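You operate a simulated robot arm through the tools that you are given. There is no shell and no other tool. Be economical: measure what you need, move in short steps, check, and stop when the job is done.

The job below is to be done with a simulated robot arm. You get a single attempt, and the scene is never put back.

TASK
Put one of the fuse cartons from the top of the long table on top of the slim cartons.
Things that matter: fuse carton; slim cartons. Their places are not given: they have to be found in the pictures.

The check looks at the end state, three seconds after you hand in, the way a careful person would. Anything else that was tipped, shoved, dropped, spilled or broken makes it a failure.

THE ROBOT
A 7-joint arm with a two-finger parallel gripper, fixed in place. Base frame: the origin is at the foot of the arm, x ahead of it, y to its left, z up; the work surface is at about z = 0. Units: mm, degrees, N and s.
With the tool pointing down near the work surface it reaches from about 220 to 580 mm from the base axis. Its first joint turns from -66.0 to 66.0 degrees. Payload 2.5 kg.
The tool frame sits at the grasp point between the pads (the TCP): z along the fingers, y along the line on which they close. The tips reach 23 mm beyond it. Largest opening 94 mm; finger width 38, thickness 10; the body of the gripper, 54 by 96 mm, starts 39 mm behind the TCP.
Orientation is told as [roll, pitch, yaw] about the base's x, y, z axes, in that order, counted from this pose: with the fingers straight down and closing along the base's y, the tool's x points along the base's -x, its y along +y and its z along -z.

THE INTERFACE
- The arm moves only by the tool move_arm. Its argument "series" is a list of rows, each an object of numbers (a shift or turn left out is 0, a gripper value left out holds the last): "tx", "ty", "tz": the shift along the base's x, y, z in mm; "ax", "ay", "az": the turn, a rotation vector about the base's x, y, z in degrees; "grip": the opening, from 0 (shut) to 1 (fully open). In form: [{"tx": .., "ty": .., "tz": .., "ax": .., "ay": .., "az": .., "grip": ..}, ...]. A call has 1 to 10 rows; each row shifts and turns the commanded pose from where the row before left it. A row lasts 0.2 s, in which the tool goes at most 50 mm and 8.6 degrees; a call with a longer step from one row to the next is refused whole, and so is a gripper value outside its range. Where a pose cannot be reached the arm comes as near as it can. A force on the tool above 40 N (or 10 N above the force at the start of the call, whichever is more), or a blocked arm, ends the call early, and 0.2 s more pass. Each finger travels about 108 mm/s and halts on what it meets, pressing with about 44 N; the grip force reading is that of the motor and also rises with nothing between the fingers. The clock runs only during rows and for 0.2 s after the last one: add rows that do not move to give the fingers time. The reply holds the time, the measured pose of the TCP, the force on the tool along the base axes, the opening and the grip force, in the units named above and with some noise.
- Cameras (640 x 400 px; columns grow to the right, rows downward): "scene" is fixed at [112.1, -413.9, 538.7]; the picture's right is [0.75, -0.66, 0.00], its down [-0.45, -0.52, -0.72] and it looks along [0.48, 0.54, -0.69] (base axes); focal length 250 px, centre (320, 200). "wrist" rides on the gripper at [-39, 0, -44] in the tool frame; the picture's right is [0.00, -1.00, 0.00], its down [0.97, 0.00, -0.24] and it looks along [0.24, 0.00, 0.97] (tool axes); focal length 218 px, centre (320, 200).
- snapshot(camera): a new picture of that camera. No time passes.
- probe_pixels(camera, pixels): there is no depth. For up to 12 entries [column, row, z] of the newest picture of that camera ("zoom" is the newest enlarged one), the place [x, y] in the base frame at which the ray of that pixel passes the height z, good to about 2 mm, but the place of the scene camera against the robot may be out by one fixed shift of up to 25 mm in any direction. No time passes.
- close_up(camera, box): a new picture of the part [left, top, right, bottom] of that camera's present view, enlarged. No time passes.
- close_job(): hands the job in; it is judged then, once.

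Keep the steps short. Do not move on a guess: measure, check each grasp and each placing, and mend mistakes. In all there are 60 turns and 30 pictures (those below and enlarged ones count). Leave the gripper open and the arm clear of the work at the hand-in unless told otherwise, and finish with a single line.

The tools are called after "Emit:" as a command line: name --argument value ..., lists and objects as JSON in quotes. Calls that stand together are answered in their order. move_arm: Moves the arm, as the interface text tells. Its arguments: {"type":"object","properties":{"series":{"type":"array","items":{"type":"object","properties":{"tx":{"type":"number"},"ty":{"type":"number"},"tz":{"type":"number"},"ax":{"type":"number"},"ay":{"type":"number"},"az":{"type":"number"},"grip":{"type":"number"}}}}},"required":["series"]} The other tools are called the same way: snapshot (camera) takes a picture; probe_pixels (camera, pixels) gives the place at which the rays of pixels pass given heights; close_up (camera, box) takes an enlarged picture of a part of a camera's view; close_job () hands the job in.

At the start:

```text
t: 0.0
ee_pos: [349.8, -44.9, 263.9]
tcp_rot: [0.0, -0.1, 0.0]
force: [-0.6, -0.8, 0.6]
grip_width: 94.1
grasp_force: 0.0
```

scene: 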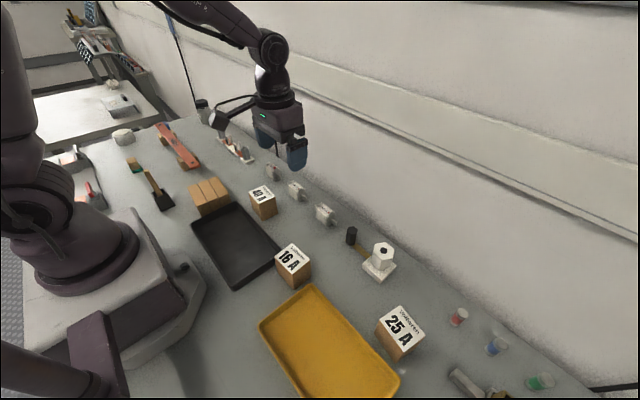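
wrist: 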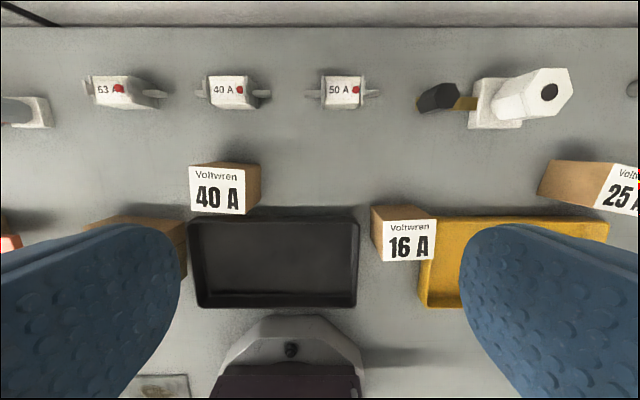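

I see three fuse cartons (40 A, 16 A, 25 A) and a row of slim brown cartons near scene pixel (209,195). I'll enlarge that part.

Emit:
close_up --camera "scene" --box '[170, 160, 330, 300]'

Emit:
close_up --camera "scene" --box '[180, 165, 290, 234]'

```text
2.86 times, centred on (250, 230) of scene
```

zoom: 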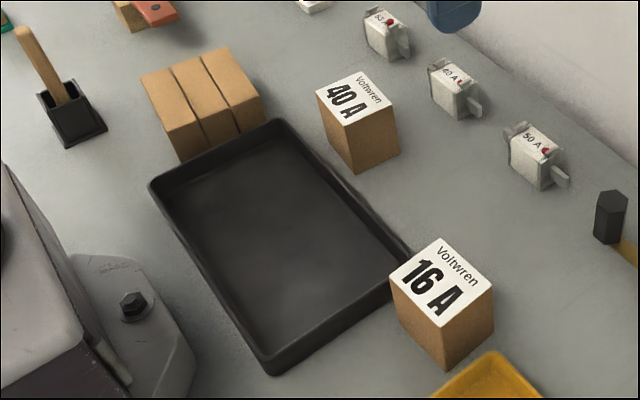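

```text
5.80 times, centred on (235, 200) of scene
```

zoom: 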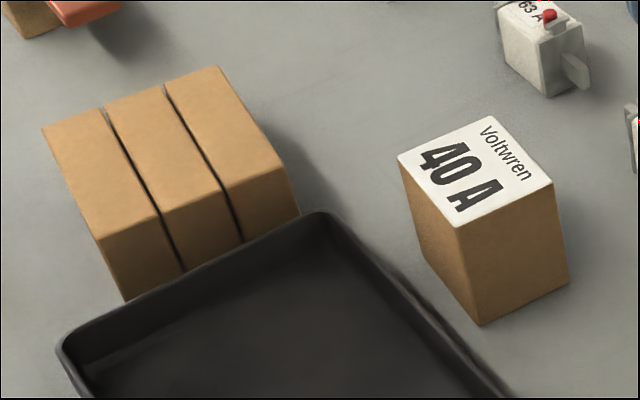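

Slim cartons: three standing side by side. The 40 A carton is closest to them. I'll probe its top and base corners, and the slim cartons' corners, at several heights.

Emit:
probe_pixels --camera "zoom" --pixels '[[478, 325, 0], [457, 226, 40], [457, 226, 50], [457, 226, 60], [568, 283, 0], [555, 183, 50], [398, 160, 50], [495, 115, 50], [125, 300, 0], [97, 239, 30], [97, 239, 40], [97, 239, 50]]'

Emit:
probe_pixels --camera "wrist" --pixels '[[190, 167, 50], [245, 167, 50], [245, 214, 50], [190, 214, 50], [262, 163, 0], [260, 204, 0], [190, 167, 60], [245, 214, 60], [187, 276, 0], [187, 230, 40]]'

```text
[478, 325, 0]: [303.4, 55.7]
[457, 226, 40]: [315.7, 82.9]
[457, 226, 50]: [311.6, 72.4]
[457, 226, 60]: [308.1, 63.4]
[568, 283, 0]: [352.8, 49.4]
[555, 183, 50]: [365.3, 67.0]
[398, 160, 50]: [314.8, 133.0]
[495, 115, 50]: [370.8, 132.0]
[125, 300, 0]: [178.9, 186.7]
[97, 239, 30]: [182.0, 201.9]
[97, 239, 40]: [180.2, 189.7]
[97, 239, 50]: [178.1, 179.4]
```

```text
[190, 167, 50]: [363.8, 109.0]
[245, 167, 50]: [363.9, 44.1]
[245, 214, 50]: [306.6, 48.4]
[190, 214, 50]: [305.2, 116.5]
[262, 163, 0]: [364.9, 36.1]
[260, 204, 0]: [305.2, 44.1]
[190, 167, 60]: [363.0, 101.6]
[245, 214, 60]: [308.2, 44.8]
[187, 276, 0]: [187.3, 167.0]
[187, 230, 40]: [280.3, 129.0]
```

The carton looks about 60–65 mm tall, the slim ones about 42. The scene camera may be shifted, so I'll move high up over the area for an accurate wrist view.

Emit:
move_arm --series '[{"tx": -14, "ty": 40}, {"tx": -14, "ty": 40}, {"tx": -14, "ty": 40}, {"tx": -14, "ty": 40}, {"tx": -14, "ty": 30}, {}]'

Emit:
snapshot --camera "wrist"

```text
t: 1.4
ee_pos: [276.5, 145.2, 263.0]
tcp_rot: [-0.1, 0.0, 0.1]
force: [-0.5, -0.2, -0.5]
grip_width: 94.0
grasp_force: 0.0
```

```text
25 pictures are left
```

wrist: 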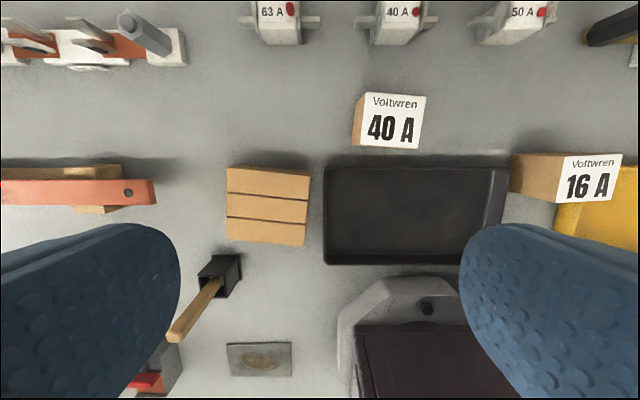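

Now both are well seen: slim cartons around (267,206), 40 A carton around (393,122). I'll enlarge both.

Emit:
close_up --camera "wrist" --box '[210, 80, 450, 260]'

```text
2.22 times, centred on (330, 170) of wrist
```

zoom: 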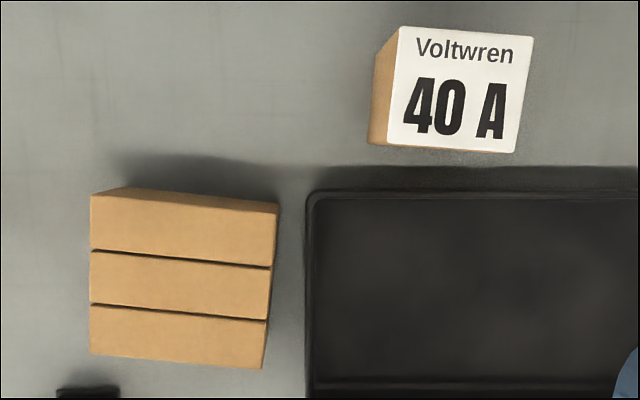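

Emit:
probe_pixels --camera "zoom" --pixels '[[368, 143, 0], [377, 53, 0], [387, 143, 50], [387, 143, 60], [387, 143, 70], [400, 27, 60], [533, 39, 60], [519, 153, 60], [91, 195, 42], [275, 211, 42], [265, 368, 42], [89, 354, 42]]'

Emit:
probe_pixels --camera "zoom" --pixels '[[130, 187, 0], [280, 203, 0], [310, 195, 20], [310, 195, 30], [275, 211, 35], [275, 211, 50], [91, 195, 35], [91, 195, 50], [265, 368, 50], [89, 354, 50]]'

```text
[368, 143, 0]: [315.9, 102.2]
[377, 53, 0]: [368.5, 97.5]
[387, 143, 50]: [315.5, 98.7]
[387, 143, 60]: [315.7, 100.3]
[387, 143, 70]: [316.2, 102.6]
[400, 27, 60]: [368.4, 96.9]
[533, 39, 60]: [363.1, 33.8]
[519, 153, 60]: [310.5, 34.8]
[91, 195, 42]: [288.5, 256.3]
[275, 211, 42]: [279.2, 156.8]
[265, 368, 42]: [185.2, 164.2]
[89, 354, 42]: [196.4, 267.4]
```

```text
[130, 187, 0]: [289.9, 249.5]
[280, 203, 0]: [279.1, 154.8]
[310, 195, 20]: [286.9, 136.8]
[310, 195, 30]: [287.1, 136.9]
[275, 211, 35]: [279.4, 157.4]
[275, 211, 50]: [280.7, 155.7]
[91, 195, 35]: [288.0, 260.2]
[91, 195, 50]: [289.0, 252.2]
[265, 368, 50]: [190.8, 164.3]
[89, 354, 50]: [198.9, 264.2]
```

40 A carton: centre about (340,67), 53 × 63 mm, ~65 tall, yaw −4.5°. Slim group: centre about (240,209), 92 × 97 mm, ~50 tall, yaw −5°. I go above the 40 A carton, turn −4.5°, lower to z≈150 and look again.

Emit:
move_arm --series '[{"tx": 21, "ty": -26, "az": -1.5}, {"tx": 21, "ty": -26, "az": -1.5}, {"tx": 21, "ty": -26, "az": -1.5}, {"tz": -38}, {"tz": -38}, {"tz": -37}, {}]'

Emit:
snapshot --camera "wrist"

Emit:
snapshot --camera "scene"

```text
t: 3.0
ee_pos: [341.9, 62.7, 150.0]
tcp_rot: [0.0, 0.0, -4.4]
force: [1.2, 0.6, -0.3]
grip_width: 94.1
grasp_force: 0.0
```

```text
23 pictures are left
```

wrist: 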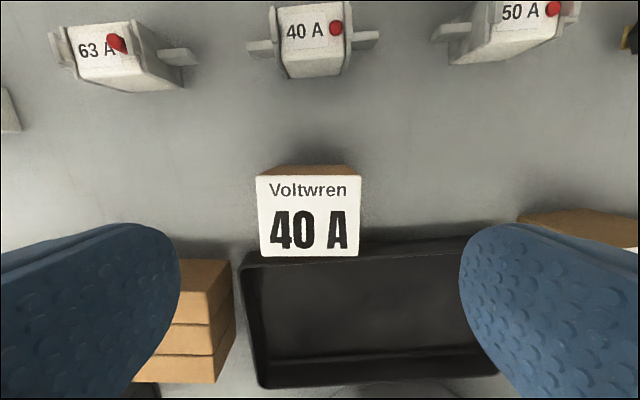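

```text
22 pictures are left
```

scene: 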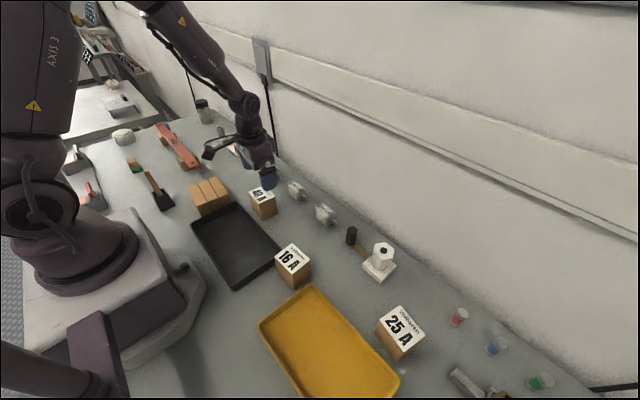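

The carton is square to the gripper; its label spans columns 257–361, rows 175–256. I probe for the centring.

Emit:
probe_pixels --camera "wrist" --pixels '[[257, 176, 65], [361, 175, 65], [359, 257, 65], [260, 255, 65], [267, 166, 0], [357, 165, 0], [236, 324, 0], [214, 323, 50], [239, 268, 25]]'

```text
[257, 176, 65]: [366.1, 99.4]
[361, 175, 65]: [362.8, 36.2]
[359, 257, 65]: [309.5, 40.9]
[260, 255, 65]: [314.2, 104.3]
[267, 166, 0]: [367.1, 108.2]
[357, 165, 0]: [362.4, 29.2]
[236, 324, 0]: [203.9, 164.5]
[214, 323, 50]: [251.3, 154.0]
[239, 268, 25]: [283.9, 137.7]
```

Centre ≈ (338,70). The base width doesn't match my height estimate, so I enlarge to check the height before descending.

Emit:
close_up --camera "wrist" --box '[240, 150, 380, 270]'

Emit:
close_up --camera "scene" --box '[230, 160, 310, 225]'

```text
3.33 times, centred on (310, 210) of wrist
```

zoom: 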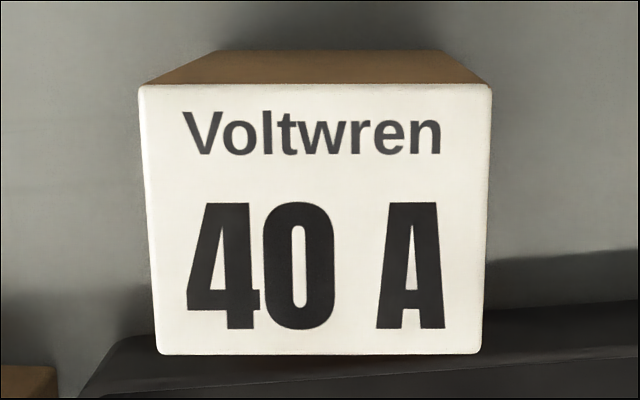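

```text
6.15 times, centred on (270, 192) of scene
```

zoom: 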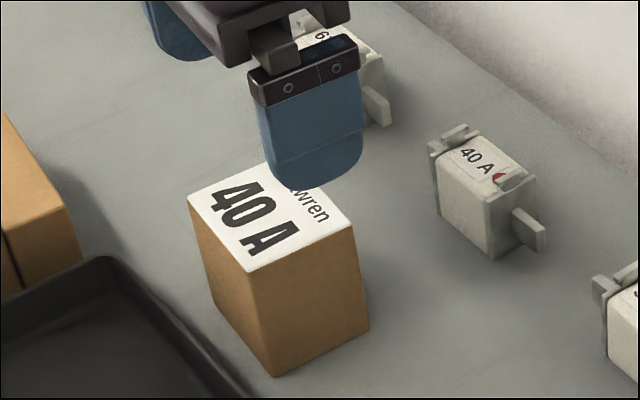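

Base width 231 px vs top 352 px gives a height ≈ 66 mm. Good. I centre by (−4,+7.5) and descend to z=42, tips near z=19.

Emit:
move_arm --series '[{"tx": -4, "ty": 7.5}, {"tz": -30}, {"tz": -30}, {"tz": -25}, {"tz": -23}, {}]'

Emit:
snapshot --camera "wrist"

```text
t: 4.4
ee_pos: [337.7, 73.3, 42.2]
tcp_rot: [0.0, 0.0, -4.4]
force: [0.4, 0.4, -0.2]
grip_width: 94.1
grasp_force: 0.0
```

```text
19 pictures are left
```

wrist: 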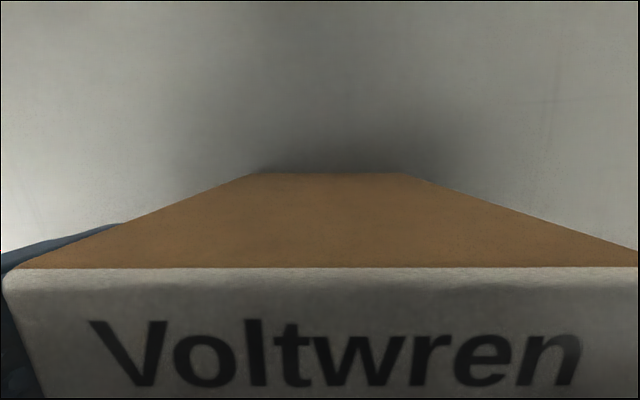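

The fingers straddle the carton, no force. I close gently with a −2 mm y correction and wait.

Emit:
move_arm --series '[{"ty": -2}, {"grip": 0.75}, {"grip": 0.6}, {"grip": 0.55}, {"grip": 0.5}, {}]'

```text
t: 5.8
ee_pos: [338.2, 70.4, 43.3]
tcp_rot: [-0.1, 0.0, -4.4]
force: [0.3, -1.0, 1.6]
grip_width: 61.9
grasp_force: 44.5
```

Width 61.9 mm with 44.5 N: held. I lift it 20 mm, then up to z≈170.

Emit:
move_arm --series '[{"tz": 20}, {"tz": 35}, {"tz": 40}, {"tz": 40}, {}]'

Emit:
snapshot --camera "scene"

```text
t: 7.0
ee_pos: [338.0, 71.3, 179.9]
tcp_rot: [0.0, 0.0, -4.4]
force: [0.7, 1.2, -2.5]
grip_width: 61.6
grasp_force: 43.7
```

```text
18 pictures are left
```

scene: 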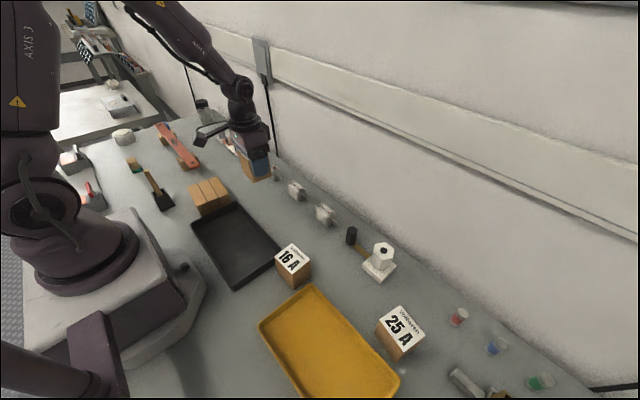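

Carton lifted cleanly; its base is ~43 mm below the TCP. I now carry it over the slim cartons' centre (240,209).

Emit:
move_arm --series '[{"tx": -20, "ty": 28}, {"tx": -20, "ty": 28}, {"tx": -20, "ty": 28}, {"tx": -20, "ty": 27}, {"tx": -18, "ty": 27, "az": -0.6}, {"tz": -25}, {"tz": -25}, {}]'

Emit:
close_up --camera "scene" --box '[150, 130, 290, 230]'

Emit:
snapshot --camera "wrist"

```text
t: 8.8
ee_pos: [241.7, 209.1, 125.8]
tcp_rot: [0.1, 0.0, -5.0]
force: [0.1, -0.4, -2.6]
grip_width: 61.8
grasp_force: 43.8
```

```text
4.00 times, centred on (220, 180) of scene
```

zoom: 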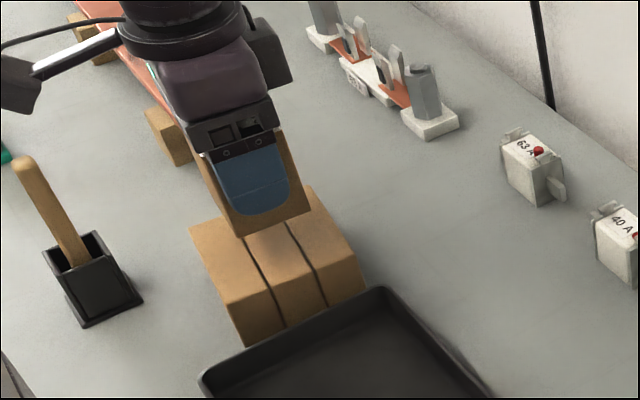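

```text
16 pictures are left
```

wrist: 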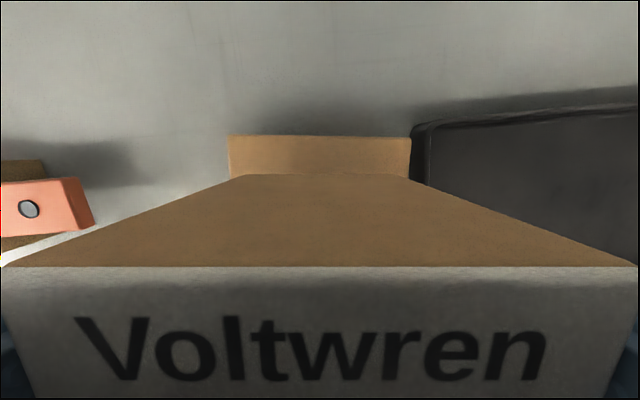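

Aligned in y (slim edges at columns 229–411, carton base 245–407). I check the far edge at row 136 for x.

Emit:
probe_pixels --camera "wrist" --pixels '[[229, 136, 45], [411, 139, 45], [229, 136, 53], [411, 139, 53], [245, 175, 82], [407, 176, 82]]'

```text
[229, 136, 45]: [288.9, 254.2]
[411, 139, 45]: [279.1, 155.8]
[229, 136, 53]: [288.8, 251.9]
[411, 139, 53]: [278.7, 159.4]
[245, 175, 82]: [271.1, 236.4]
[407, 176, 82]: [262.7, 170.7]
```

Margins are ≥15 mm all round. I lower 25 mm (base at ~z 57), then 2 mm steps watching force.

Emit:
move_arm --series '[{"tz": -12}, {"tz": -8}, {"tz": -4}, {}]'

Emit:
close_up --camera "scene" --box '[150, 130, 290, 230]'

```text
t: 9.8
ee_pos: [240.6, 210.7, 103.6]
tcp_rot: [0.0, 0.0, -5.2]
force: [0.4, -1.1, -1.8]
grip_width: 61.9
grasp_force: 44.1
```

```text
4.00 times, centred on (220, 180) of scene
```

zoom: 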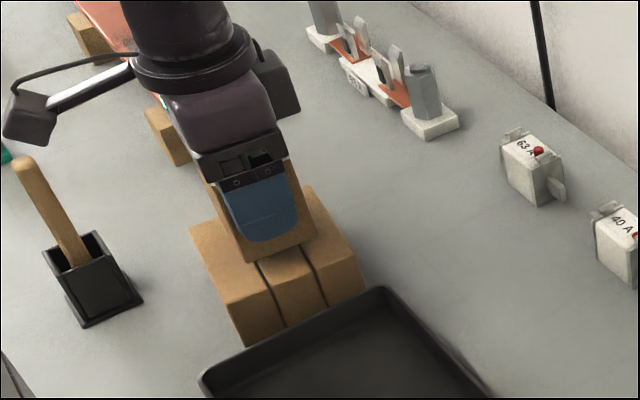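

No contact yet (force z −1.8 N). Continuing in small steps.

Emit:
move_arm --series '[{"tz": -2}, {"tz": -1.5}, {"tz": -1.5}, {}]'

```text
t: 10.8
ee_pos: [240.9, 210.3, 99.4]
tcp_rot: [-0.1, 0.1, -5.1]
force: [-0.1, -1.4, -2.4]
grip_width: 61.4
grasp_force: 44.1
```

Still free. Further 3 mm.

Emit:
move_arm --series '[{"tz": -1}, {"tz": -1}, {"tz": -1}, {}]'

```text
t: 11.8
ee_pos: [240.7, 211.1, 95.7]
tcp_rot: [0.0, 0.0, -5.1]
force: [-0.5, 0.4, -2.4]
grip_width: 61.8
grasp_force: 44.7
```

Still free at base ≈ z 52. Another 3 mm.

Emit:
move_arm --series '[{"tz": -1}, {"tz": -1}, {"tz": -1}, {}]'

```text
t: 12.8
ee_pos: [239.7, 210.3, 93.7]
tcp_rot: [0.0, 0.0, -4.9]
force: [-0.1, -0.2, -2.2]
grip_width: 61.6
grasp_force: 44.4
```

Still free. Another 2 mm.

Emit:
move_arm --series '[{"tz": -1}, {"tz": -1}, {}]'

Emit:
close_up --camera "scene" --box '[180, 160, 250, 220]'

```text
t: 13.7
ee_pos: [240.3, 211.6, 93.3]
tcp_rot: [-0.1, 0.1, -5.2]
force: [-1.2, -0.8, 4.8]
grip_width: 61.8
grasp_force: 44.1
stopped in row 3: the force on the tool passed its limit (the readings are from after the stop); the commanded pose is now the measured one
```

```text
6.67 times, centred on (215, 190) of scene
```

zoom: 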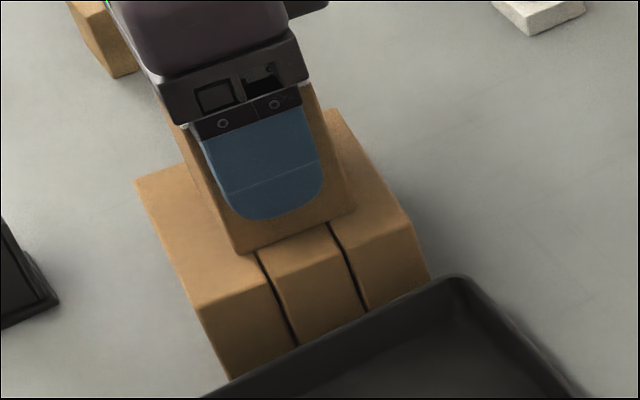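

Contact: force z rose to +4.8 N, so the carton rests on the slim cartons. I open slowly in place.

Emit:
move_arm --series '[{"grip": 0.7}, {"grip": 0.8}, {"grip": 1.0}, {"grip": 1.0}, {}]'

```text
t: 14.9
ee_pos: [240.4, 211.6, 92.8]
tcp_rot: [-0.2, 0.1, -5.1]
force: [-0.6, 0.8, 0.4]
grip_width: 94.2
grasp_force: 0.0
```

Released with no force left. I rise straight up, then move away.

Emit:
move_arm --series '[{"tz": 15}, {"tz": 30}, {"tz": 40}, {"tz": 40}, {"tz": 40}, {"tx": 20, "ty": -40}, {"tx": 20, "ty": -40}, {}]'

Emit:
close_up --camera "scene" --box '[150, 130, 290, 230]'

Emit:
snapshot --camera "wrist"

```text
t: 16.7
ee_pos: [281.3, 129.2, 258.6]
tcp_rot: [0.0, 0.1, -5.1]
force: [0.9, -1.0, -0.3]
grip_width: 93.8
grasp_force: 0.1
```

```text
4.00 times, centred on (220, 180) of scene
```

zoom: 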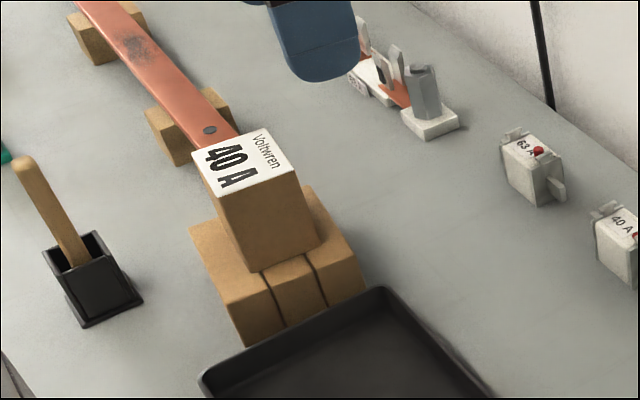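

```text
12 pictures are left
```

wrist: 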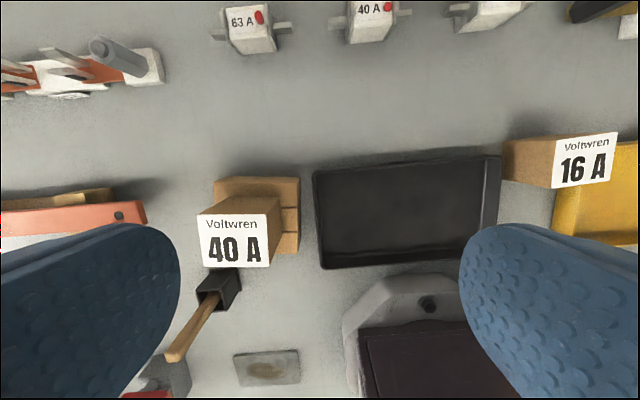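

The 40 A carton sits level and well centred on all three slim cartons, nothing else has moved, and the gripper is open and clear. I hand in.

Emit:
close_job

```text
The job is handed in.
```

The 40 A fuse carton now rests on top of the three slim cartons; the gripper is open, the arm is clear, and the job is handed in.
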